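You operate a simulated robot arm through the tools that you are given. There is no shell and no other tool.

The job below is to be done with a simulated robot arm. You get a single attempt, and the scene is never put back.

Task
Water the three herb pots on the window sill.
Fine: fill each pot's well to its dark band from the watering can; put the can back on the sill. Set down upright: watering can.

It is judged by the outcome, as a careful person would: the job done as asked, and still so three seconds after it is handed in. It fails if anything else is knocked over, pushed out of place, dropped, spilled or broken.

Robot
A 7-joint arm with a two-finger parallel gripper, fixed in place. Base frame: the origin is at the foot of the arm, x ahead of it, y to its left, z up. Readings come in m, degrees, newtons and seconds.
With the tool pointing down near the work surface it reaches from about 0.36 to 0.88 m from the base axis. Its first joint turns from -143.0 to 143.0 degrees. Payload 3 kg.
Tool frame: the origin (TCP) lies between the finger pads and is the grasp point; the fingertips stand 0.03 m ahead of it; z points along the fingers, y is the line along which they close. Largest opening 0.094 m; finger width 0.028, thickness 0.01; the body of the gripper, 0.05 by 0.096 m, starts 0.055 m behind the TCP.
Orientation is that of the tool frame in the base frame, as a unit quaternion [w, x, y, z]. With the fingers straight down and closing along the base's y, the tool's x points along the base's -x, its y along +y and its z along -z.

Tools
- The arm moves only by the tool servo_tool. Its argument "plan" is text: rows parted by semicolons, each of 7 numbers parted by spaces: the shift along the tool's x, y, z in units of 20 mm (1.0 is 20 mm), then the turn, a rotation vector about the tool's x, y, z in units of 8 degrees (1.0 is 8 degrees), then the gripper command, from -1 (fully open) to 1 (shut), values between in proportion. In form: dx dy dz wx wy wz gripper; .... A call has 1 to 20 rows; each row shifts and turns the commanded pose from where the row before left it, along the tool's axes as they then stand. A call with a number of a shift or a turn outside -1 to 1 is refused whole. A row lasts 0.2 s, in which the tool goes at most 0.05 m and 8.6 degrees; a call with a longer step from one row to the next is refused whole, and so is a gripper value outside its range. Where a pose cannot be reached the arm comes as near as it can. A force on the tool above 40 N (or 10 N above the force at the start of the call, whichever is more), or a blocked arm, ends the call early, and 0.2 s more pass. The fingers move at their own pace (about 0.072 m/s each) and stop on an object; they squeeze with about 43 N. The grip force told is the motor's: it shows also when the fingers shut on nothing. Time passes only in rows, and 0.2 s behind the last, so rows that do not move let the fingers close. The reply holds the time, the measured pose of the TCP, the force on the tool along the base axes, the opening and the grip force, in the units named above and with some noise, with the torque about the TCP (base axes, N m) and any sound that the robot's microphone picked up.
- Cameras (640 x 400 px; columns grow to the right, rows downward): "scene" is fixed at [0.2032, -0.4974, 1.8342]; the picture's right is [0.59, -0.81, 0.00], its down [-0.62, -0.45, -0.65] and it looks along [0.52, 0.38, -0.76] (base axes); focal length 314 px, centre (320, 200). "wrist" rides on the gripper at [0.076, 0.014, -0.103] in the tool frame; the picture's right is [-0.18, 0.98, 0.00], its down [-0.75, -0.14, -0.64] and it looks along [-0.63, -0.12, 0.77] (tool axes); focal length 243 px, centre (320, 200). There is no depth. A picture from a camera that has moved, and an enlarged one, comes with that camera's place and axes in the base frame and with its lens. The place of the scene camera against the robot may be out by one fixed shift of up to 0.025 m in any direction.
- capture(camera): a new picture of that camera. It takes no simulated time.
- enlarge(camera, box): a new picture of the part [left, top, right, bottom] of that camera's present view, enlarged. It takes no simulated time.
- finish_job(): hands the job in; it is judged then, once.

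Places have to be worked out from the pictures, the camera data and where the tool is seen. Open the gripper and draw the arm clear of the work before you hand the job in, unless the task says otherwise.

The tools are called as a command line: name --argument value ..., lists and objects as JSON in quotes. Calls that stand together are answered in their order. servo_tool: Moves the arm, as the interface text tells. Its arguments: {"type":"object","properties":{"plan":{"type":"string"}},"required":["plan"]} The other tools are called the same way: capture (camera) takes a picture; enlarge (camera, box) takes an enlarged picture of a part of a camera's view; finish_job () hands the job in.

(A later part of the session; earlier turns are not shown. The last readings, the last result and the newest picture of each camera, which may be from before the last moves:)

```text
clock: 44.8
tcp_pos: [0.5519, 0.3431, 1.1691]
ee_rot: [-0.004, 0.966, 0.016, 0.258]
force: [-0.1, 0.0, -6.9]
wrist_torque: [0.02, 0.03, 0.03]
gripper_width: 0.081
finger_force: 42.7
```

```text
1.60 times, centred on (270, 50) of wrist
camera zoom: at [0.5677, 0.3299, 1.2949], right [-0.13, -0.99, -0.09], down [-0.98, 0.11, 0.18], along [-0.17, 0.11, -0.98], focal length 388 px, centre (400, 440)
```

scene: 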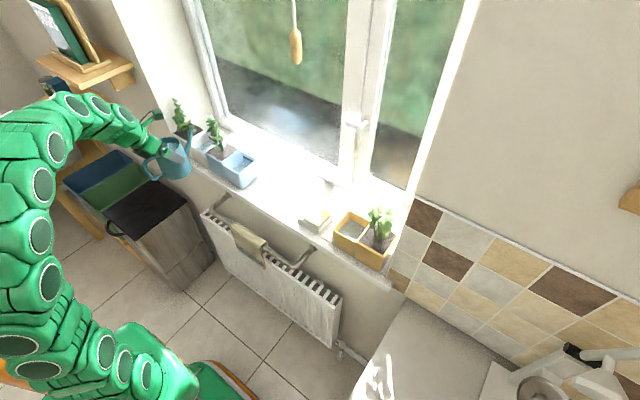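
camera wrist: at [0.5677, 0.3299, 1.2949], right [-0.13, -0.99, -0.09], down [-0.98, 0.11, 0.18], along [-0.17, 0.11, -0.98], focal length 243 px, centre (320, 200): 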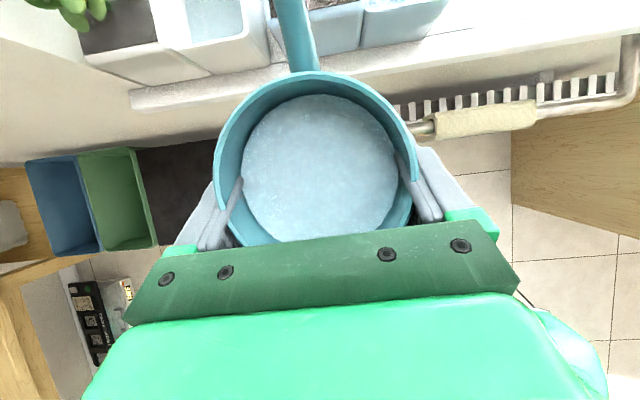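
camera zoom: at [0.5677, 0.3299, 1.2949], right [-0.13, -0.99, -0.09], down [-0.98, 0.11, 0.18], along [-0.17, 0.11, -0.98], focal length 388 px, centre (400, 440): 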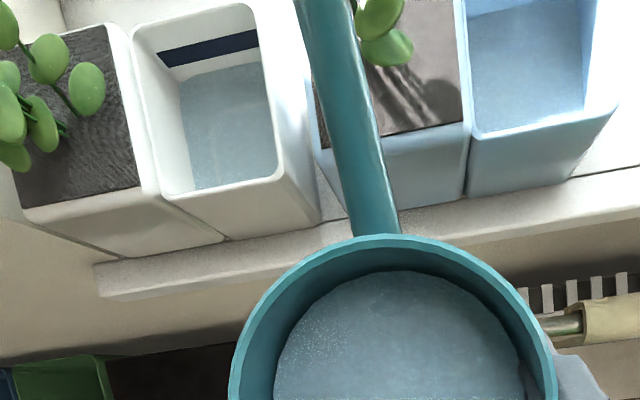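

The tip sits at about TCP + (0.114, 0.004, 0.017). The white well's inner area spans roughly x 0.713–0.795 and y 0.42–0.49, and its water is about 11 mm below the band's lower edge. I move so the tip hangs over the well near its room-side wall, at tip z≈1.095.

servo_tool --plan "0 -0.3 0 0 0 0 1;0 -0.6 0 0 0 0 1;0 -0.9 0 0 0 0 1;0 -0.9 0 0 0 0 1;0 -0.9 0 0 0 0 1;0 -0.9 0 0 0 0 1;0 -0.6 0 0 0 0 1;0 -0.3 0 0 0 0 1;0.04 0 0.285 0 0 0 1;0.08 0 0.57 0 0 0 1;0.08 0 0.57 0 0 0 1;0.08 0 0.57 0 0 0 1;0.08 0 0.57 0 0 0 1;0.08 0 0.57 0 0 0 1;0.08 0 0.57 0 0 0 1;0.04 0 0.285 0 0 0 1;0 0 0 0 0 0 1"

enlarge --camera "scene" --box '[140, 90, 260, 190]'

capture --camera "wrist"

```text
clock: 48.4
tcp_pos: [0.5995, 0.4534, 1.1059]
ee_rot: [-0.004, 0.966, 0.016, 0.258]
force: [0.5, 0.2, -6.7]
wrist_torque: [0.01, 0.04, 0.0]
gripper_width: 0.0811
finger_force: 42.8
```

```text
4.00 times, centred on (200, 140) of scene
camera zoom: at [0.2032, -0.4974, 1.8342], right [0.59, -0.81, 0.0], down [-0.62, -0.45, -0.65], along [0.52, 0.38, -0.76], focal length 1256 px, centre (800, 440)
```

zoom: 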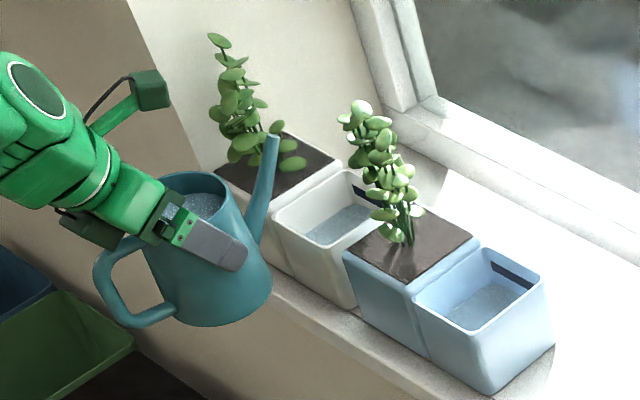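

```text
taken
camera wrist: at [0.6147, 0.4392, 1.2324], right [-0.13, -0.99, -0.09], down [-0.98, 0.11, 0.18], along [-0.17, 0.11, -0.98], focal length 243 px, centre (320, 200)
```

wrist: 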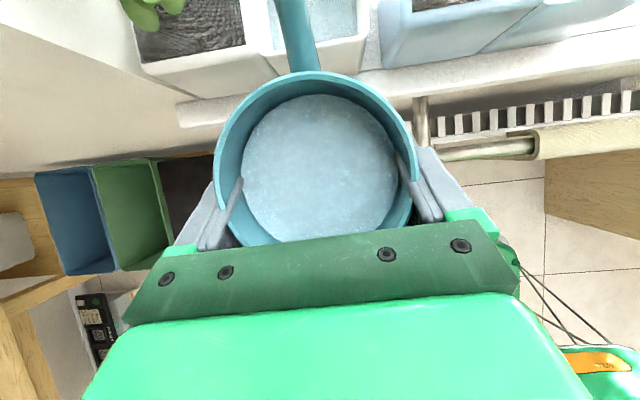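

I stopped short of target because the rows summed to less than I planned. The tip is now at about (0.711, 0.457, 1.12), so I finish the remaining 2 cm forward and 2.8 cm down.

servo_tool --plan "0.03 0 0.3 0 0 0 1;0.04 0 0.45 0 0 0 1;0.04 0 0.45 0 0 0 1;0.03 0 0.3 0 0 0 1;0 0 0.2 0 0 0 1;0 0 0 0 0 0 1"

enlarge --camera "scene" --box '[140, 90, 260, 190]'

enlarge --camera "wrist" --box '[120, 0, 440, 120]'

```text
clock: 49.8
tcp_pos: [0.6175, 0.4525, 1.0775]
ee_rot: [-0.004, 0.966, 0.016, 0.259]
force: [0.5, -0.5, -6.7]
wrist_torque: [-0.02, 0.03, 0.04]
gripper_width: 0.0811
finger_force: 42.8
```

```text
4.00 times, centred on (200, 140) of scene
camera zoom: at [0.2032, -0.4974, 1.8342], right [0.59, -0.81, 0.0], down [-0.62, -0.45, -0.65], along [0.52, 0.38, -0.76], focal length 1256 px, centre (800, 440)
```

zoom: 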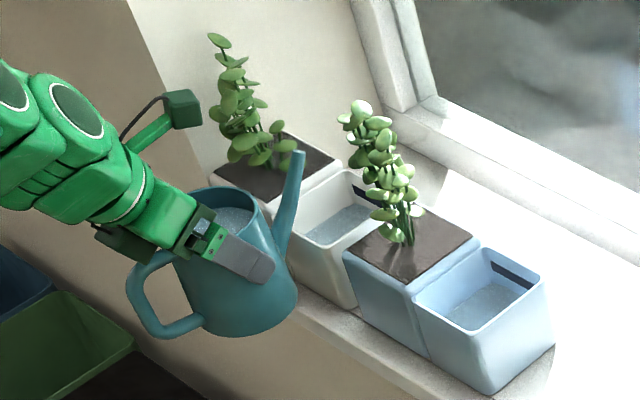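

```text
2.00 times, centred on (280, 60) of wrist
camera zoom: at [0.6336, 0.439, 1.2039], right [-0.13, -0.99, -0.09], down [-0.98, 0.11, 0.18], along [-0.17, 0.11, -0.98], focal length 485 px, centre (400, 480)
```

zoom: 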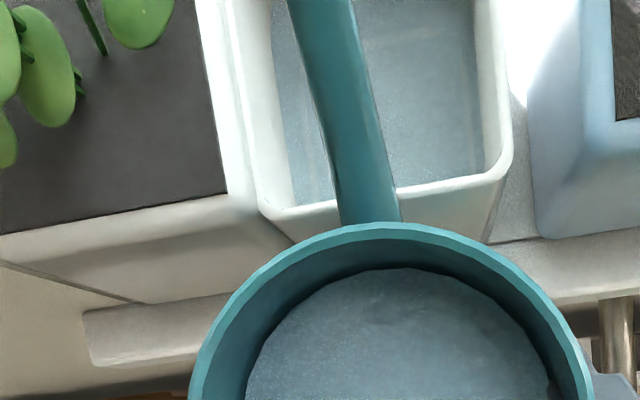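

The tip is at about (0.728, 0.456, 1.093), inside the well's outline. I begin tilting about the tip: 6° in 2° steps, then hold and check.

servo_tool --plan "0.076 0 -0.1825 0 -0.25 0 1;0.076 0 -0.1825 0 -0.25 0 1;0.076 0 -0.1825 0 -0.25 0 1;0 0 0 0 0 0 1;0 0 0 0 0 0 1"

enlarge --camera "scene" --box '[160, 100, 250, 175]'

enlarge --camera "wrist" --box '[120, 0, 440, 240]'

```text
clock: 51.0
tcp_pos: [0.6167, 0.4537, 1.0895]
ee_rot: [-0.004, 0.978, 0.017, 0.208]
force: [-0.5, 0.7, -6.0]
wrist_torque: [0.0, 0.01, 0.01]
gripper_width: 0.081
finger_force: 42.9
```

```text
5.33 times, centred on (205, 138) of scene
camera zoom: at [0.2032, -0.4974, 1.8342], right [0.59, -0.81, 0.0], down [-0.62, -0.45, -0.65], along [0.52, 0.38, -0.76], focal length 1675 px, centre (933, 533)
```

zoom: 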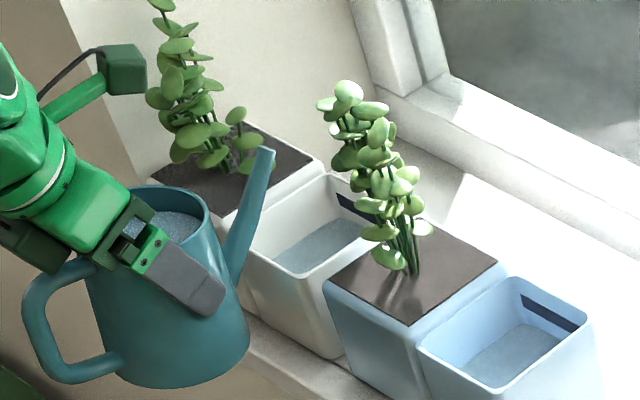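

```text
1.67 times, centred on (280, 120) of wrist
camera zoom: at [0.6455, 0.4393, 1.2133], right [-0.14, -0.99, -0.07], down [-0.95, 0.11, 0.28], along [-0.27, 0.11, -0.96], focal length 404 px, centre (387, 333)
```

zoom: 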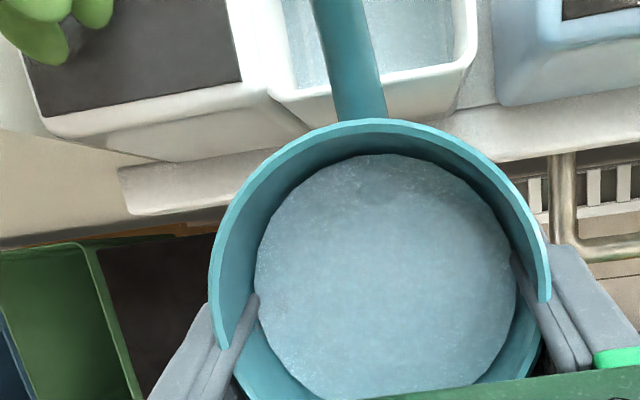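

No stream yet at 6°. I tilt on by 4° and hold, watching for the stream.

servo_tool --plan "0.076 0 -0.1825 0 -0.25 0 1;0.076 0 -0.1825 0 -0.25 0 1;0 0 0 0 0 0 1"

enlarge --camera "scene" --box '[160, 100, 250, 175]'

```text
clock: 51.8
tcp_pos: [0.617, 0.4534, 1.0972]
ee_rot: [-0.003, 0.985, 0.016, 0.173]
force: [0.2, -0.1, -7.6]
wrist_torque: [-0.03, -0.03, 0.0]
gripper_width: 0.0811
finger_force: 43.0
```

```text
5.33 times, centred on (205, 138) of scene
camera zoom: at [0.2032, -0.4974, 1.8342], right [0.59, -0.81, 0.0], down [-0.62, -0.45, -0.65], along [0.52, 0.38, -0.76], focal length 1675 px, centre (933, 533)
```

zoom: 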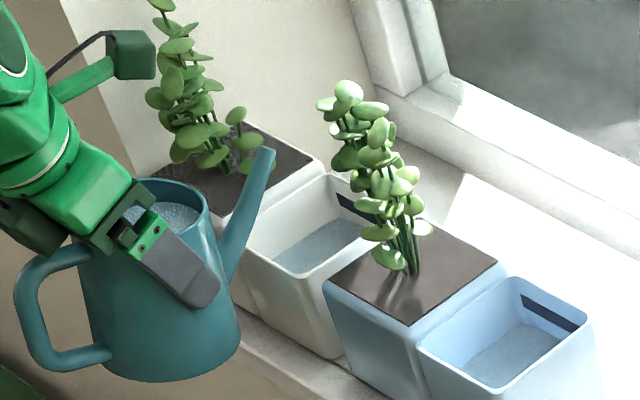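

Still no flow at 10°. I continue 4° more with a short hold.

servo_tool --plan "0.076 0 -0.1825 0 -0.25 0 1;0.076 0 -0.1825 0 -0.25 0 1;0 0 0 0 0 0 1"

enlarge --camera "scene" --box '[160, 100, 250, 175]'

```text
clock: 52.6
tcp_pos: [0.6167, 0.4531, 1.1051]
ee_rot: [-0.002, 0.99, 0.016, 0.14]
force: [-0.1, 0.9, -7.2]
wrist_torque: [-0.03, -0.03, 0.01]
gripper_width: 0.0811
finger_force: 43.1
```

```text
5.33 times, centred on (205, 138) of scene
camera zoom: at [0.2032, -0.4974, 1.8342], right [0.59, -0.81, 0.0], down [-0.62, -0.45, -0.65], along [0.52, 0.38, -0.76], focal length 1675 px, centre (933, 533)
```

zoom: 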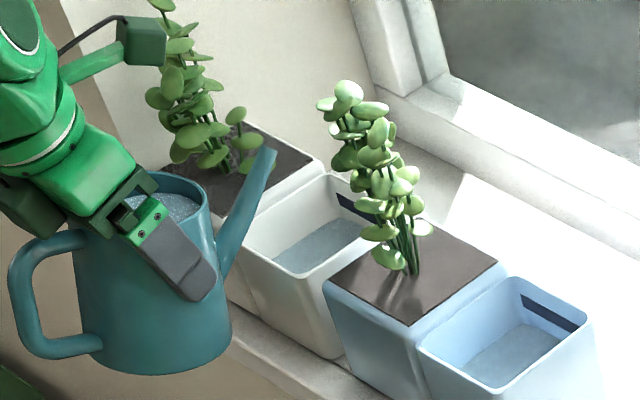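

At 14° there's still no visible stream, and the tip stays in place. I continue another 4°.

servo_tool --plan "0.076 0 -0.1825 0 -0.25 0 1;0.076 0 -0.1825 0 -0.25 0 1;0 0 0 0 0 0 1"

enlarge --camera "scene" --box '[160, 100, 250, 175]'

capture --camera "wrist"

```text
clock: 53.4
tcp_pos: [0.6185, 0.4528, 1.1127]
ee_rot: [-0.002, 0.994, 0.016, 0.104]
force: [-0.5, 0.2, -7.3]
wrist_torque: [0.02, -0.04, 0.02]
gripper_width: 0.0811
finger_force: 43.1
```

```text
5.33 times, centred on (205, 138) of scene
camera zoom: at [0.2032, -0.4974, 1.8342], right [0.59, -0.81, 0.0], down [-0.62, -0.45, -0.65], along [0.52, 0.38, -0.76], focal length 1675 px, centre (933, 533)
```

zoom: 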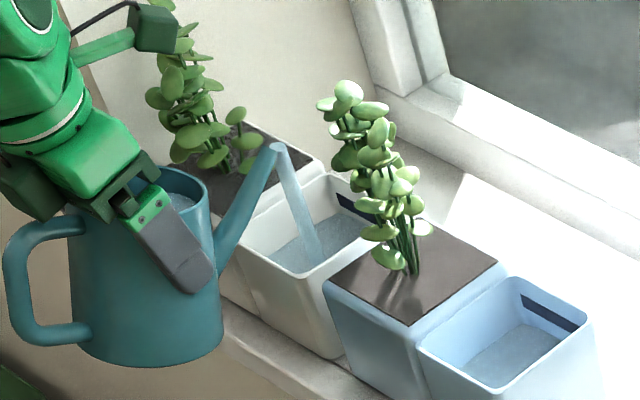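

```text
taken
camera wrist: at [0.6718, 0.4398, 1.228], right [-0.15, -0.99, -0.04], down [-0.87, 0.11, 0.47], along [-0.46, 0.1, -0.88], focal length 243 px, centre (320, 200)
```

wrist: 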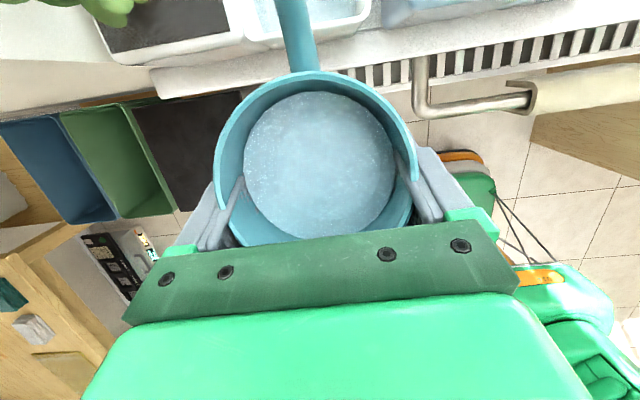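

Water is flowing from the tip and landing at about (0.740, 0.454), the middle of the white well. I hold briefly and check the level.

servo_tool --plan "0 0 0 0 0 0 1;0 0 0 0 0 0 1"

enlarge --camera "scene" --box '[185, 110, 245, 170]'

```text
clock: 54.0
tcp_pos: [0.618, 0.4525, 1.113]
ee_rot: [-0.002, 0.994, 0.016, 0.105]
force: [0.2, 0.6, -7.1]
wrist_torque: [-0.04, -0.06, -0.03]
gripper_width: 0.0811
finger_force: 43.3
```

```text
6.67 times, centred on (215, 140) of scene
camera zoom: at [0.2032, -0.4974, 1.8342], right [0.59, -0.81, 0.0], down [-0.62, -0.45, -0.65], along [0.52, 0.38, -0.76], focal length 2094 px, centre (1020, 600)
```

zoom: 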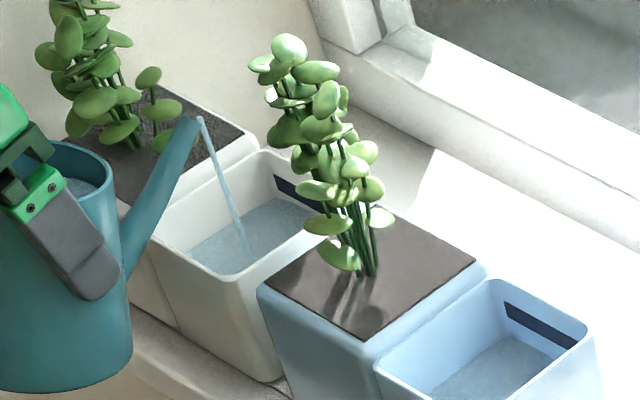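

The stream is thinning as the can's level drops, so the flow limits itself at roughly 10 mL per degree. I tilt another 3° and hold for about a second.

servo_tool --plan "0.076 0 -0.1825 0 -0.25 0 1;0.038 0 -0.0913 0 -0.125 0 1;0 0 0 0 0 0 1;0 0 0 0 0 0 1;0 0 0 0 0 0 1;0 0 0 0 0 0 1"

enlarge --camera "scene" --box '[185, 110, 245, 170]'

```text
clock: 55.4
tcp_pos: [0.6177, 0.4537, 1.1189]
ee_rot: [-0.001, 0.997, 0.017, 0.079]
force: [0.4, 0.2, -7.3]
wrist_torque: [0.02, -0.09, 0.01]
gripper_width: 0.0809
finger_force: 42.4
```

```text
6.67 times, centred on (215, 140) of scene
camera zoom: at [0.2032, -0.4974, 1.8342], right [0.59, -0.81, 0.0], down [-0.62, -0.45, -0.65], along [0.52, 0.38, -0.76], focal length 2094 px, centre (1020, 600)
```

zoom: 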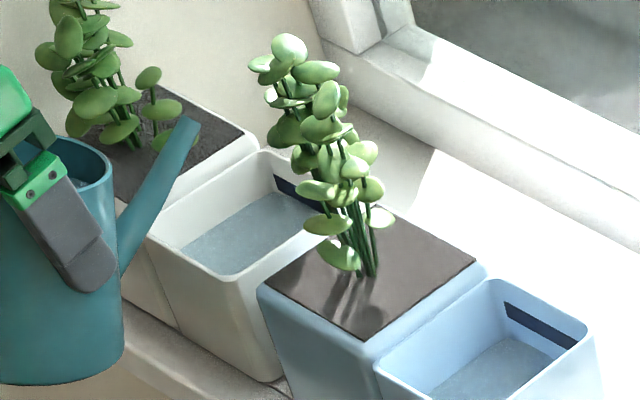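

The flow has stopped at 21°. I zoom into the white well to read its level against the band.

enlarge --camera "scene" --box '[205, 128, 240, 155]'

enlarge --camera "wrist" --box '[200, 0, 420, 80]'

```text
14.81 times, centred on (222, 142) of scene
camera zoom: at [0.2032, -0.4974, 1.8342], right [0.59, -0.81, 0.0], down [-0.62, -0.45, -0.65], along [0.52, 0.38, -0.76], focal length 4653 px, centre (1764, 1067)
```

zoom: 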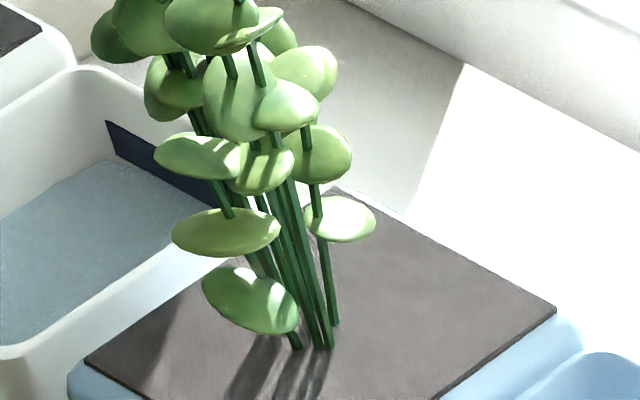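

```text
2.91 times, centred on (310, 40) of wrist
camera zoom: at [0.6782, 0.4401, 1.2309], right [-0.15, -0.99, -0.03], down [-0.85, 0.11, 0.52], along [-0.51, 0.1, -0.86], focal length 706 px, centre (349, 666)
```

zoom: 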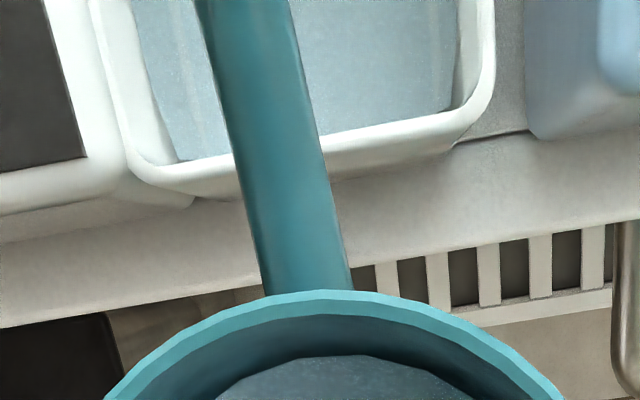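

The zoom shows the water about 3 mm below the band's lower edge, with the band about 12 mm tall, so roughly 9 mm more reaches mid-band. I tilt 3° more and hold.

servo_tool --plan "0.076 0 -0.1825 0 -0.25 0 1;0.038 0 -0.0913 0 -0.125 0 1;0 0 0 0 0 0 1;0 0 0 0 0 0 1;0 0 0 0 0 0 1;0 0 0 0 0 0 1"

enlarge --camera "scene" --box '[205, 128, 240, 155]'

enlarge --camera "scene" --box '[160, 100, 250, 175]'

```text
clock: 56.8
tcp_pos: [0.6206, 0.4518, 1.1239]
ee_rot: [-0.001, 0.998, 0.017, 0.052]
force: [-0.2, -1.0, -7.0]
wrist_torque: [0.03, -0.09, -0.02]
gripper_width: 0.0811
finger_force: 43.2
```

```text
14.81 times, centred on (222, 142) of scene
camera zoom: at [0.2032, -0.4974, 1.8342], right [0.59, -0.81, 0.0], down [-0.62, -0.45, -0.65], along [0.52, 0.38, -0.76], focal length 4653 px, centre (1764, 1067)
```

zoom: 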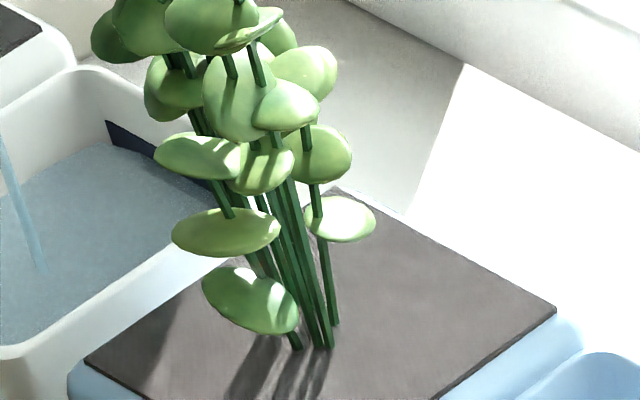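

```text
5.33 times, centred on (205, 138) of scene
camera zoom: at [0.2032, -0.4974, 1.8342], right [0.59, -0.81, 0.0], down [-0.62, -0.45, -0.65], along [0.52, 0.38, -0.76], focal length 1675 px, centre (933, 533)
```

zoom: 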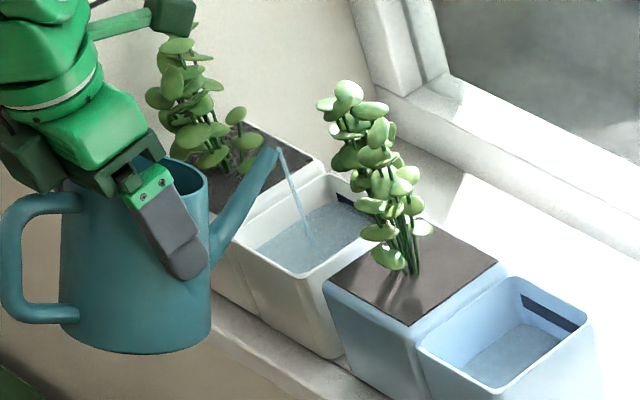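

The level is now inside the band's lower part and a thin stream remains. I hold a little longer to let it finish.

servo_tool --plan "0 0 0 0 0 0 1;0 0 0 0 0 0 1;0 0 0 0 0 0 1"

enlarge --camera "scene" --box '[205, 128, 240, 155]'

```text
clock: 57.6
tcp_pos: [0.6191, 0.4528, 1.1232]
ee_rot: [-0.001, 0.998, 0.017, 0.053]
force: [0.2, 0.2, -7.6]
wrist_torque: [-0.01, -0.1, 0.0]
gripper_width: 0.0809
finger_force: 43.2
```

```text
14.81 times, centred on (222, 142) of scene
camera zoom: at [0.2032, -0.4974, 1.8342], right [0.59, -0.81, 0.0], down [-0.62, -0.45, -0.65], along [0.52, 0.38, -0.76], focal length 4653 px, centre (1764, 1067)
```

zoom: 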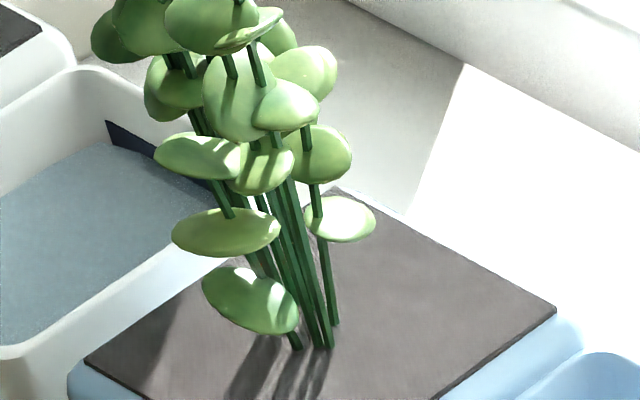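

The level is about a third of the way up the band and the flow has stopped. I add 1° more to bring it nearer mid-band.

servo_tool --plan "0.038 0 -0.0913 0 -0.125 0 1;0 0 0 0 0 0 1;0 0 0 0 0 0 1;0 0 0 0 0 0 1;0 0 0 0 0 0 1;0 0 0 0 0 0 1"

enlarge --camera "scene" --box '[205, 128, 240, 155]'

enlarge --camera "scene" --box '[160, 100, 250, 175]'

```text
clock: 59.0
tcp_pos: [0.6211, 0.4529, 1.127]
ee_rot: [-0.001, 0.999, 0.016, 0.044]
force: [-0.6, -0.1, -7.2]
wrist_torque: [0.02, -0.07, 0.0]
gripper_width: 0.0812
finger_force: 42.8
```

```text
14.81 times, centred on (222, 142) of scene
camera zoom: at [0.2032, -0.4974, 1.8342], right [0.59, -0.81, 0.0], down [-0.62, -0.45, -0.65], along [0.52, 0.38, -0.76], focal length 4653 px, centre (1764, 1067)
```

zoom: 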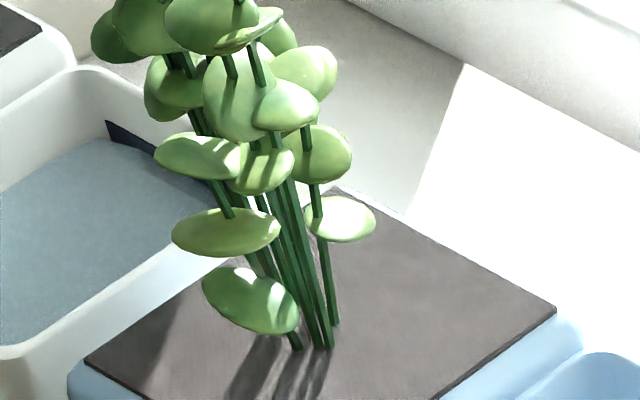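

```text
5.33 times, centred on (205, 138) of scene
camera zoom: at [0.2032, -0.4974, 1.8342], right [0.59, -0.81, 0.0], down [-0.62, -0.45, -0.65], along [0.52, 0.38, -0.76], focal length 1675 px, centre (933, 533)
```

zoom: 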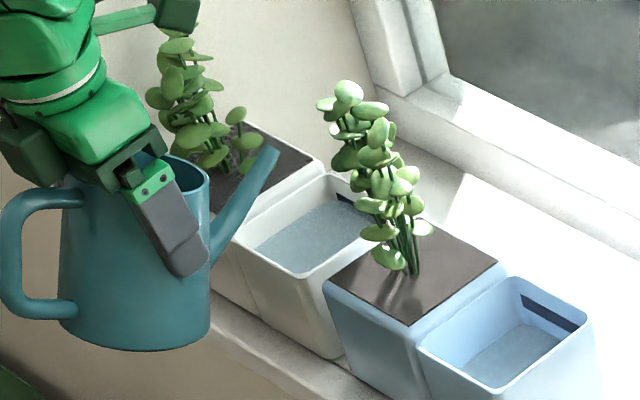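

The white well is at mid-band with no drips on the pot. I tip back 8° about the spout tip, then retract 10 cm from the pots.

servo_tool --plan "-0.0695 0 0.185 0 0.25 0 1;-0.0695 0 0.185 0 0.25 0 1;-0.0695 0 0.185 0 0.25 0 1;-0.0695 0 0.185 0 0.25 0 1;-0.39 0 -0.09 0 0 0 1;-0.779 0 -0.18 0 0 0 1;-0.974 0 -0.225 0 0 0 1;-0.974 0 -0.225 0 0 0 1;-0.974 0 -0.225 0 0 0 1;-0.584 0 -0.135 0 0 0 1;-0.195 0 -0.045 0 0 0 1"

servo_tool --plan "0 0.4 0 0 0 0 1;0 0.8 0 0 0 0 1;0 1 0 0 0 0 1;0 1 0 0 0 0 1;0 1 0 0 0 0 1;0 1 0 0 0 0 1;0 1 0 0 0 0 1;0 1 0 0 0 0 1;0 1 0 0 0 0 1;0 1 0 0 0 0 1;0 0.65 0 0 0 0 1;0 0.4 0 0 0 0 1;0 0 0 0 0 0 1"

capture --camera "scene"

capture --camera "wrist"

```text
clock: 61.4
tcp_pos: [0.5171, 0.4508, 1.1111]
ee_rot: [-0.001, 0.993, 0.017, 0.113]
force: [0.1, -0.2, -7.1]
wrist_torque: [-0.02, -0.05, -0.02]
gripper_width: 0.0811
finger_force: 42.9
```

```text
clock: 64.2
tcp_pos: [0.5254, 0.2451, 1.1094]
ee_rot: [-0.002, 0.993, 0.016, 0.113]
force: [0.4, 0.1, -6.2]
wrist_torque: [-0.03, -0.1, -0.02]
gripper_width: 0.0813
finger_force: 42.9
```

```text
taken
```

scene: 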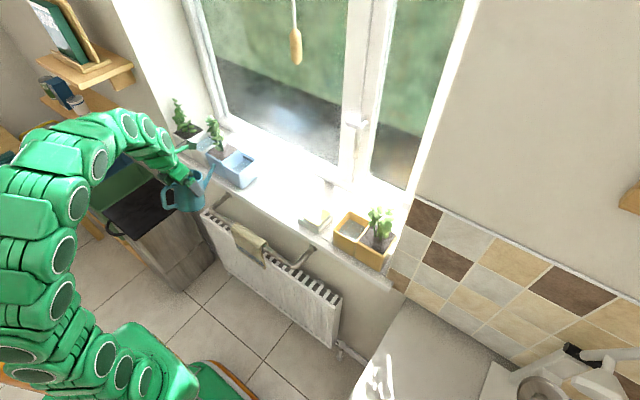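

```text
taken
camera wrist: at [0.5775, 0.232, 1.2253], right [-0.15, -0.99, -0.04], down [-0.88, 0.11, 0.46], along [-0.45, 0.1, -0.89], focal length 243 px, centre (320, 200)
```

wrist: 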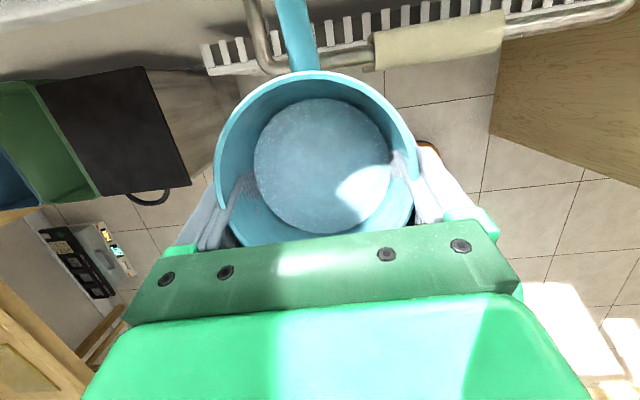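

The tip's y lines up with the blue well's centre. I move forward 9.7 cm to bring the tip over it.

servo_tool --plan "0.29 0 0.067 0 0 0 1;0.68 0 0.157 0 0 0 1;0.974 0 0.225 0 0 0 1;0.974 0 0.225 0 0 0 1;0.974 0 0.225 0 0 0 1;0.55 0 0.127 0 0 0 1;0.28 0 0.065 0 0 0 1;0 0 0 0 0 0 1"

enlarge --camera "scene" --box '[175, 120, 275, 200]'

enlarge --camera "wrist" --box '[200, 0, 420, 80]'

```text
clock: 66.0
tcp_pos: [0.622, 0.2479, 1.1105]
ee_rot: [-0.001, 0.994, 0.016, 0.112]
force: [0.3, 0.6, -7.2]
wrist_torque: [0.01, -0.07, 0.02]
gripper_width: 0.0813
finger_force: 42.8
```

```text
5.00 times, centred on (225, 160) of scene
camera zoom: at [0.2032, -0.4974, 1.8342], right [0.59, -0.81, 0.0], down [-0.62, -0.45, -0.65], along [0.52, 0.38, -0.76], focal length 1570 px, centre (795, 400)
```

zoom: 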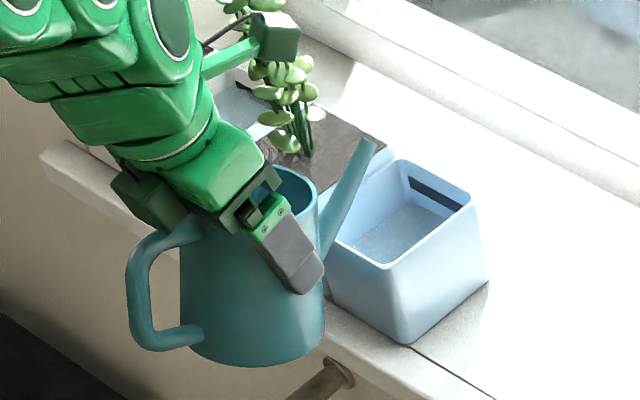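

```text
2.91 times, centred on (310, 40) of wrist
camera zoom: at [0.6742, 0.2351, 1.2268], right [-0.15, -0.99, -0.04], down [-0.88, 0.11, 0.46], along [-0.45, 0.1, -0.89], focal length 706 px, centre (349, 666)
```

zoom: 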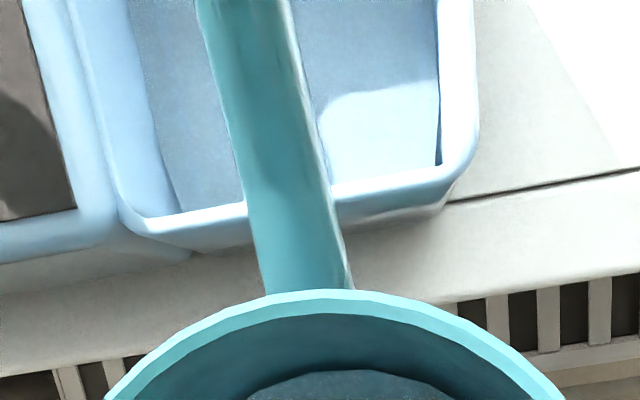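

The tip is at about (0.738, 0.246, 1.09) over the blue well. I look at the starting level, then tilt back to 25° and 3° beyond.

enlarge --camera "scene" --box '[232, 145, 272, 175]'

servo_tool --plan "0.076 0 -0.1825 0 -0.25 0 1;0.076 0 -0.1825 0 -0.25 0 1;0.076 0 -0.1825 0 -0.25 0 1;0.076 0 -0.1825 0 -0.25 0 1;0.076 0 -0.1825 0 -0.25 0 1;0.038 0 -0.0913 0 -0.125 0 1;0 0 0 0 0 0 1"

enlarge --camera "scene" --box '[175, 120, 275, 200]'

```text
13.33 times, centred on (252, 160) of scene
camera zoom: at [0.2032, -0.4974, 1.8342], right [0.59, -0.81, 0.0], down [-0.62, -0.45, -0.65], along [0.52, 0.38, -0.76], focal length 4188 px, centre (1227, 733)
```

zoom: 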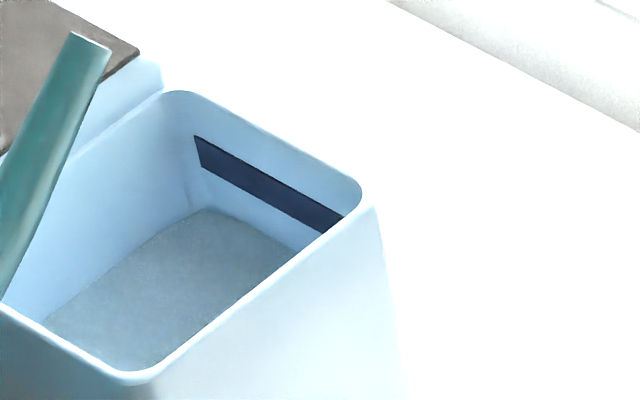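

```text
clock: 67.6
tcp_pos: [0.6274, 0.2484, 1.1318]
ee_rot: [-0.001, 1.0, 0.016, 0.017]
force: [0.6, -0.1, -6.3]
wrist_torque: [-0.01, -0.07, 0.02]
gripper_width: 0.0809
finger_force: 43.2
```

```text
5.00 times, centred on (225, 160) of scene
camera zoom: at [0.2032, -0.4974, 1.8342], right [0.59, -0.81, 0.0], down [-0.62, -0.45, -0.65], along [0.52, 0.38, -0.76], focal length 1570 px, centre (795, 400)
```

zoom: 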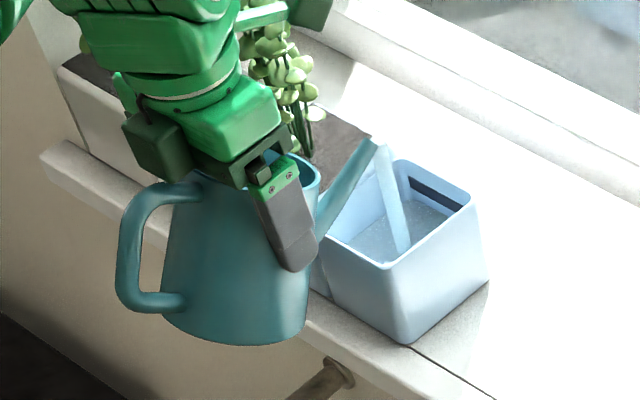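

Water streams into the blue well. It started about 15 mm below the band, so I hold and then continue by 3° more.

servo_tool --plan "0 0 0 0 0 0 1;0 0 0 0 0 0 1;0 0 0 0 0 0 1;0.076 0 -0.1825 0 -0.25 0 1;0.038 0 -0.0913 0 -0.125 0 1;0 0 0 0 0 0 1;0 0 0 0 0 0 1;0 0 0 0 0 0 1"

enlarge --camera "scene" --box '[232, 145, 272, 175]'

enlarge --camera "scene" --box '[175, 120, 275, 200]'

```text
clock: 69.4
tcp_pos: [0.6297, 0.2474, 1.1368]
ee_rot: [0.0, 1.0, 0.016, -0.01]
force: [0.2, 0.2, -6.6]
wrist_torque: [0.0, -0.09, 0.01]
gripper_width: 0.0811
finger_force: 42.9
```

```text
13.33 times, centred on (252, 160) of scene
camera zoom: at [0.2032, -0.4974, 1.8342], right [0.59, -0.81, 0.0], down [-0.62, -0.45, -0.65], along [0.52, 0.38, -0.76], focal length 4188 px, centre (1227, 733)
```

zoom: 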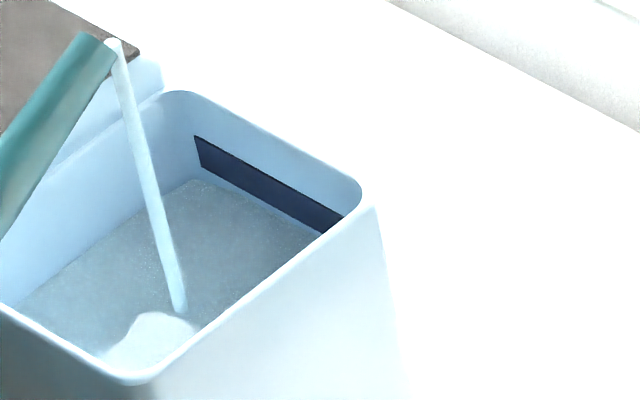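

```text
5.00 times, centred on (225, 160) of scene
camera zoom: at [0.2032, -0.4974, 1.8342], right [0.59, -0.81, 0.0], down [-0.62, -0.45, -0.65], along [0.52, 0.38, -0.76], focal length 1570 px, centre (795, 400)
```

zoom: 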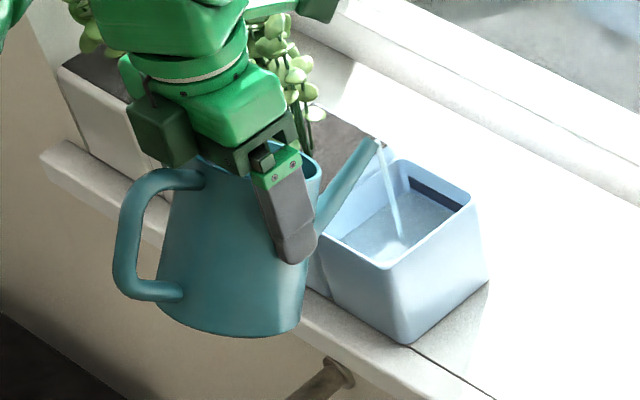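

The level has risen about halfway toward mid-band. I add 3° and hold longer.

servo_tool --plan "0 0 0 0 0 0 1;0 0 0 0 0 0 1;0.076 0 -0.1825 0 -0.25 0 1;0.038 0 -0.0913 0 -0.125 0 1;0 0 0 0 0 0 1;0 0 0 0 0 0 1;0 0 0 0 0 0 1;0 0 0 0 0 0 1;0 0 0 0 0 0 1;0 0 0 0 0 0 1"

enlarge --camera "scene" --box '[232, 145, 272, 175]'

```text
clock: 71.6
tcp_pos: [0.631, 0.2486, 1.1417]
ee_rot: [0.0, 0.999, 0.017, -0.035]
force: [0.1, -0.1, -6.2]
wrist_torque: [-0.03, -0.13, 0.01]
gripper_width: 0.0812
finger_force: 43.0
```

```text
13.33 times, centred on (252, 160) of scene
camera zoom: at [0.2032, -0.4974, 1.8342], right [0.59, -0.81, 0.0], down [-0.62, -0.45, -0.65], along [0.52, 0.38, -0.76], focal length 4188 px, centre (1227, 733)
```

zoom: 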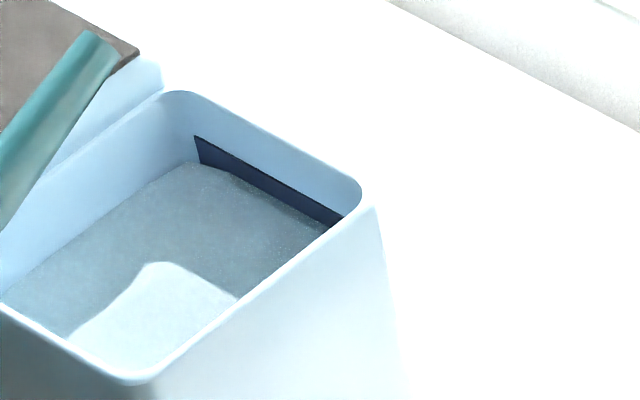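

The blue level is about a quarter up the band and the flow has stopped. I add 1.5° more and hold.

servo_tool --plan "0.057 0 -0.137 0 -0.1875 0 1;0 0 0 0 0 0 1;0 0 0 0 0 0 1;0 0 0 0 0 0 1;0 0 0 0 0 0 1;0 0 0 0 0 0 1;0 0 0 0 0 0 1;0 0 0 0 0 0 1"

enlarge --camera "scene" --box '[232, 145, 272, 175]'

```text
clock: 73.4
tcp_pos: [0.6337, 0.2473, 1.1444]
ee_rot: [0.0, 0.999, 0.017, -0.048]
force: [0.6, -0.6, -6.9]
wrist_torque: [0.02, -0.16, -0.04]
gripper_width: 0.0811
finger_force: 42.6
```

```text
13.33 times, centred on (252, 160) of scene
camera zoom: at [0.2032, -0.4974, 1.8342], right [0.59, -0.81, 0.0], down [-0.62, -0.45, -0.65], along [0.52, 0.38, -0.76], focal length 4188 px, centre (1227, 733)
```

zoom: 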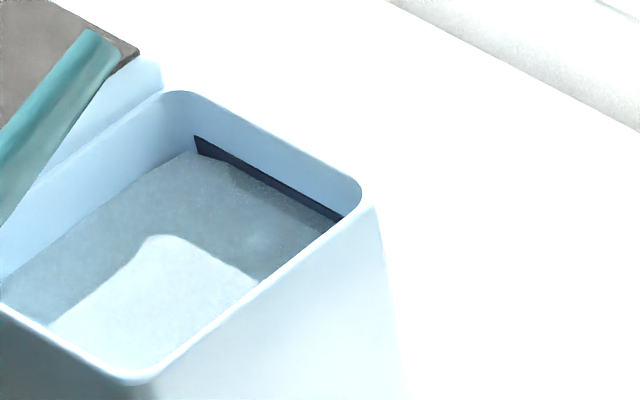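

The blue well is at about 60 % of its band, and the pour has stopped. I tip back 12° about the tip and retract 10 cm.

servo_tool --plan "-0.0695 0 0.185 0 0.25 0 1;-0.0695 0 0.185 0 0.25 0 1;-0.0695 0 0.185 0 0.25 0 1;-0.0695 0 0.185 0 0.25 0 1;-0.0695 0 0.185 0 0.25 0 1;-0.0695 0 0.185 0 0.25 0 1;-0.4 0 -0.045 0 0 0 1;-0.8 0 -0.09 0 0 0 1;-0.99 0 -0.113 0 0 0 1;-0.99 0 -0.113 0 0 0 1;-0.99 0 -0.113 0 0 0 1;-0.6 0 -0.07 0 0 0 1;-0.3 0 -0.03 0 0 0 1;0 0 0 0 0.25 0 1;0 0 0 0 0.5 0 1;0 0 0 0 0.5 0 1;0 0 0 0 0.5 0 1;0 0 0 0 0.5 0 1;0 0 0 0 0.45 0 1;0 0 0 0 0.25 0 1"

enlarge --camera "scene" --box '[140, 100, 280, 220]'

```text
clock: 77.6
tcp_pos: [0.5211, 0.2447, 1.1232]
ee_rot: [-0.005, 0.966, 0.015, 0.259]
force: [-0.7, 0.3, -7.0]
wrist_torque: [0.01, 0.02, 0.02]
gripper_width: 0.0817
finger_force: 43.0
```

```text
3.33 times, centred on (210, 160) of scene
camera zoom: at [0.2032, -0.4974, 1.8342], right [0.59, -0.81, 0.0], down [-0.62, -0.45, -0.65], along [0.52, 0.38, -0.76], focal length 1047 px, centre (687, 333)
```

zoom: 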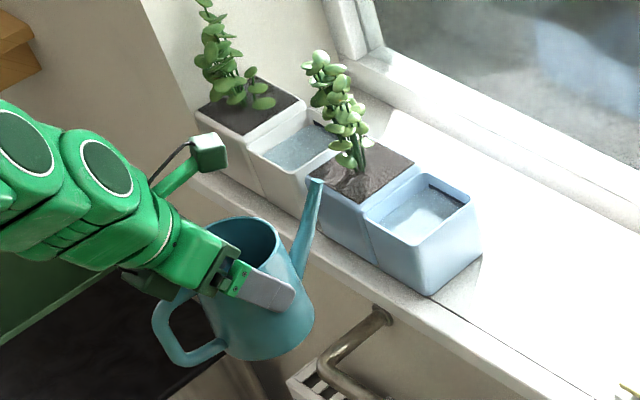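

The can is upright again and both wells look right. I raise slightly and move right toward the yellow pot, stopping about 11 cm short of it in y to view its well.

servo_tool --plan "0.06 0.4 -0.1 0 0 0 1;0.06 0.8 -0.1 0 0 0 1;0.06 1 -0.1 0 0 0 1;0.06 1 -0.1 0 0 0 1;0.06 1 -0.1 0 0 0 1;0.06 1 -0.1 0 0 0 1;0.06 1 -0.1 0 0 0 1;0.06 1 -0.1 0 0 0 1;0.06 1 -0.1 0 0 0 1;0.06 1 -0.1 0 0 0 1;0.06 1 -0.1 0 0 0 1;0.06 1 -0.1 0 0 0 1;0.06 1 -0.1 0 0 0 1;0.06 1 -0.1 0 0 0 1;0.06 1 -0.1 0 0 0 1;0.06 1 -0.1 0 0 0 1;0.06 1 -0.1 0 0 0 1;0.06 1 -0.1 0 0 0 1;0.06 0.8 -0.1 0 0 0 1;0.06 0.4 -0.1 0 0 0 1"

capture --camera "wrist"

capture --camera "scene"

```text
clock: 81.8
tcp_pos: [0.5352, -0.1231, 1.1694]
ee_rot: [-0.005, 0.966, 0.017, 0.259]
force: [0.4, -0.2, -6.9]
wrist_torque: [-0.02, 0.02, 0.03]
gripper_width: 0.0811
finger_force: 42.8
```

```text
taken
camera wrist: at [0.5514, -0.1367, 1.295], right [-0.13, -0.99, -0.09], down [-0.98, 0.11, 0.18], along [-0.17, 0.11, -0.98], focal length 243 px, centre (320, 200)
```

wrist: 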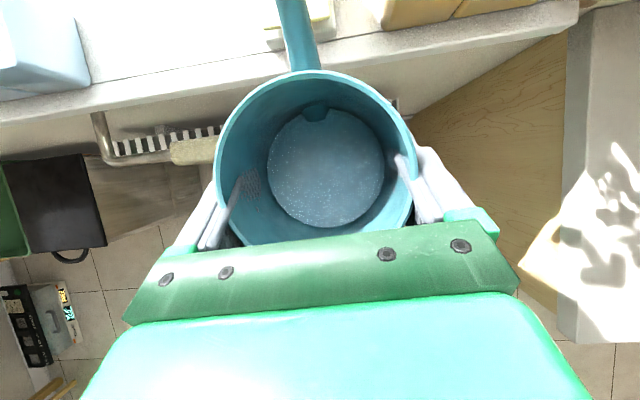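

```text
taken
```

scene: 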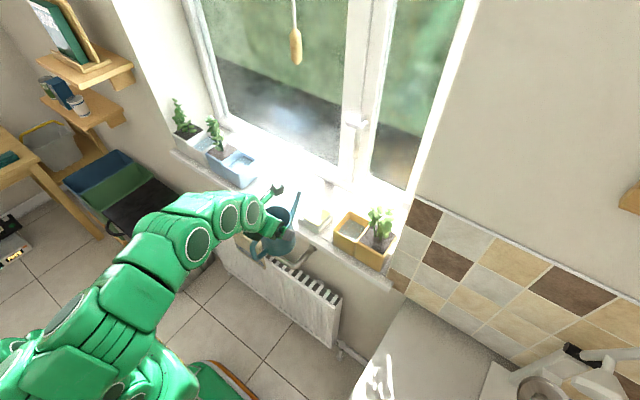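

The can still holds a good amount. The yellow well is just out of view, so I move forward 8.5 cm at this height to look into it.

servo_tool --plan "0.3 0 0.173 0 0 0 1;0.7 0 0.404 0 0 0 1;0.8 0 0.462 0 0 0 1;0.8 0 0.462 0 0 0 1;0.7 0 0.404 0 0 0 1;0.38 0 0.22 0 0 0 1;0 0 0 0 0 0 1"

capture --camera "wrist"

enlarge --camera "wrist" --box '[300, 0, 620, 140]'

```text
clock: 83.4
tcp_pos: [0.6197, -0.1214, 1.1688]
ee_rot: [-0.005, 0.966, 0.016, 0.259]
force: [-0.1, 0.5, -7.2]
wrist_torque: [0.01, 0.08, 0.01]
gripper_width: 0.081
finger_force: 42.5
```

```text
taken
camera wrist: at [0.6353, -0.1348, 1.2953], right [-0.13, -0.99, -0.09], down [-0.98, 0.11, 0.18], along [-0.17, 0.11, -0.98], focal length 243 px, centre (320, 200)
```

wrist: 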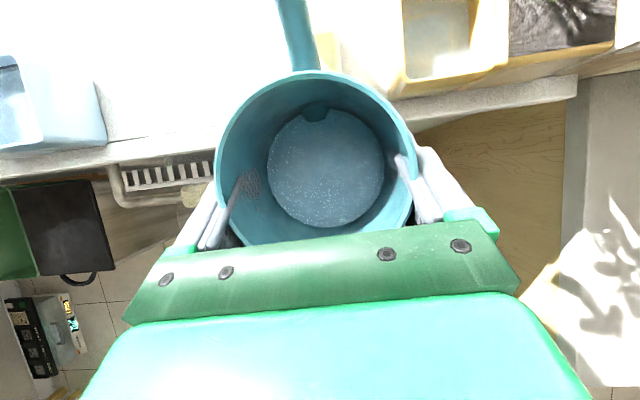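

```text
2.00 times, centred on (460, 70) of wrist
camera zoom: at [0.6353, -0.1348, 1.2953], right [-0.13, -0.99, -0.09], down [-0.98, 0.11, 0.18], along [-0.17, 0.11, -0.98], focal length 485 px, centre (40, 460)
```

zoom: 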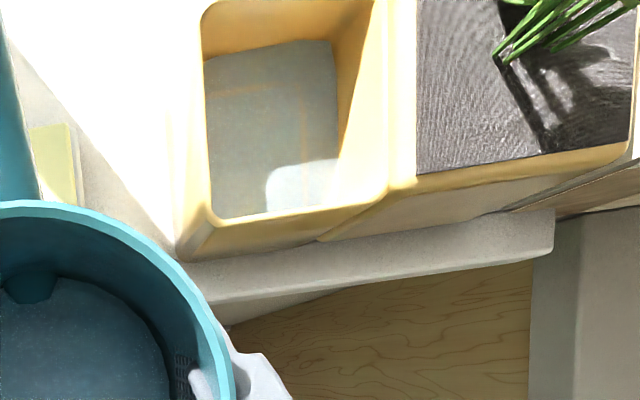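

The band isn't on the yellow well's far or right walls, so it should be on the room-side wall, facing the window. I move 10 cm further over the sill, above the empty stretch, and tilt to 22° (below the pouring angle) so the wrist camera can look back at that wall.

servo_tool --plan "0.3 -0.1 0.173 0 0 0 1;0.6 -0.2 0.346 0 0 0 1;0.7 -0.2 0.404 0 0 0 1;0.7 -0.2 0.404 0 0 0 1;0.7 -0.2 0.404 0 0 0 1;0.7 -0.1 0.404 0 0 0 1;0.6 0 0.346 0 0 0 1;0 0 0 0 -0.25 0 1;0 0 0 0 -0.5 0 1;0 0 0 0 -0.5 0 1;0 0 0 0 -0.5 0 1;0 0 0 0 -0.5 0 1;0 0 0 0 -0.5 0 1;0 0 0 0 0 0 1"

capture --camera "wrist"

capture --camera "scene"

```text
clock: 86.4
tcp_pos: [0.7183, -0.096, 1.1687]
ee_rot: [-0.004, 0.978, 0.016, 0.209]
force: [0.4, 0.5, -7.0]
wrist_torque: [0.0, -0.02, 0.01]
gripper_width: 0.0811
finger_force: 43.3
out of reach, approached as far as the arm can: row 10, 11, 12, 13
```

```text
taken
camera wrist: at [0.7472, -0.1105, 1.2939], right [-0.14, -0.99, -0.08], down [-0.95, 0.11, 0.28], along [-0.27, 0.11, -0.96], focal length 243 px, centre (320, 200)
```

wrist: 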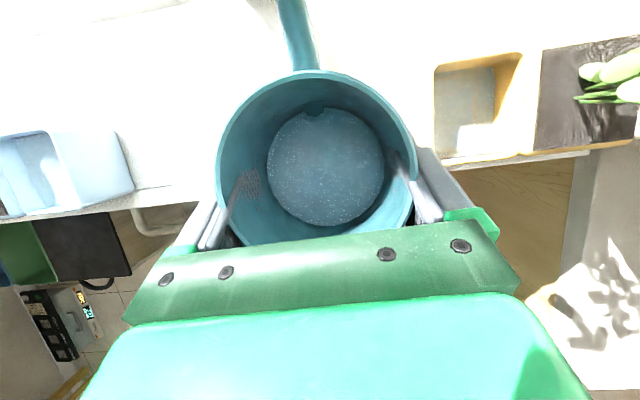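

```text
taken
```

scene: 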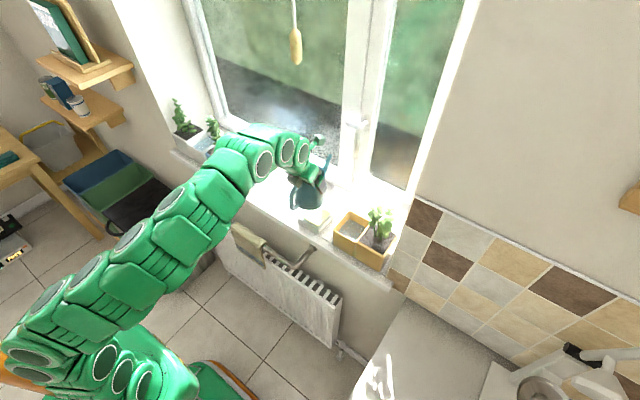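

The arm can't lean further at this reach; it holds at 6° tilt, well below pouring. The yellow well is in view on the right, so I enlarge it.

enlarge --camera "wrist" --box '[415, 35, 555, 175]'

enlarge --camera "scene" --box '[325, 200, 395, 260]'

```text
2.86 times, centred on (485, 105) of wrist
camera zoom: at [0.7472, -0.1105, 1.2939], right [-0.14, -0.99, -0.08], down [-0.95, 0.11, 0.28], along [-0.27, 0.11, -0.96], focal length 693 px, centre (-151, 471)
```

zoom: 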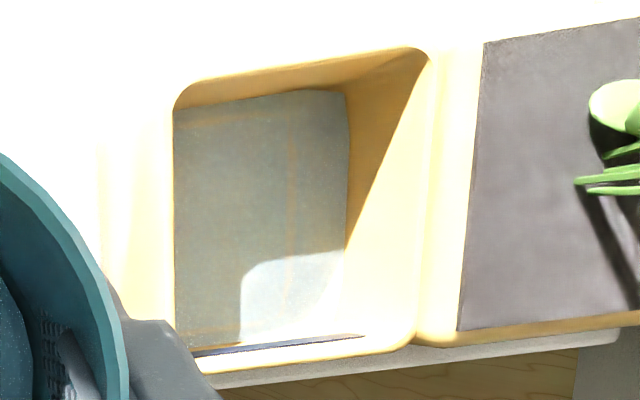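

```text
6.67 times, centred on (360, 230) of scene
camera zoom: at [0.2032, -0.4974, 1.8342], right [0.59, -0.81, 0.0], down [-0.62, -0.45, -0.65], along [0.52, 0.38, -0.76], focal length 2094 px, centre (53, 0)
```

zoom: 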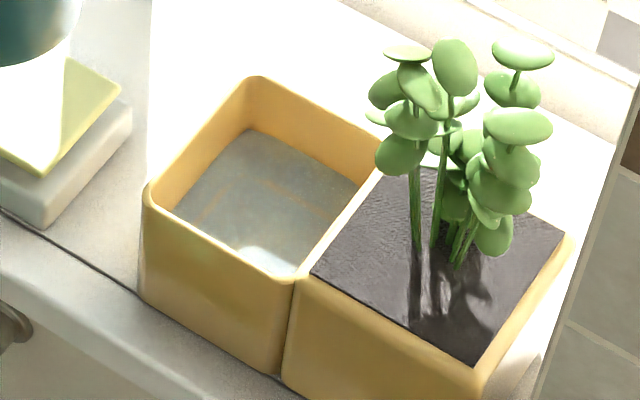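

The dark band is on the yellow well's room-side wall. The well's inner area is about x 0.70–0.79 and y -0.285 to -0.21, with the water about 38 mm below the rim; the bands on the other pots lie 16–29 mm below the rim. I retreat and level the can before taking a diagonal heading (-45°), which suits the arm's reach and keeps the well visible.

servo_tool --plan "-0.274 0 -0.122 0 0 0 1;-0.64 0 -0.285 0 0 0 1;-0.9135 0 -0.4067 0 0 0 1;-0.9135 0 -0.4067 0 0 0 1;-0.9135 0 -0.4067 0 0 0 1;-0.9135 0 -0.4067 0 0 0 1;-0.64 0 -0.285 0 0 0 1;-0.274 0 -0.122 0 0 0 1;0 0 0 0 0.25 0 1;0 0 0 0 0.25 0 1;0 0 0 0 0.25 0 1;0 0 0 0 0 0 1"

```text
clock: 89.0
tcp_pos: [0.5985, -0.1019, 1.1691]
ee_rot: [-0.004, 0.966, 0.016, 0.26]
force: [-0.3, 0.8, -6.4]
wrist_torque: [0.0, 0.02, 0.01]
gripper_width: 0.081
finger_force: 43.4
```

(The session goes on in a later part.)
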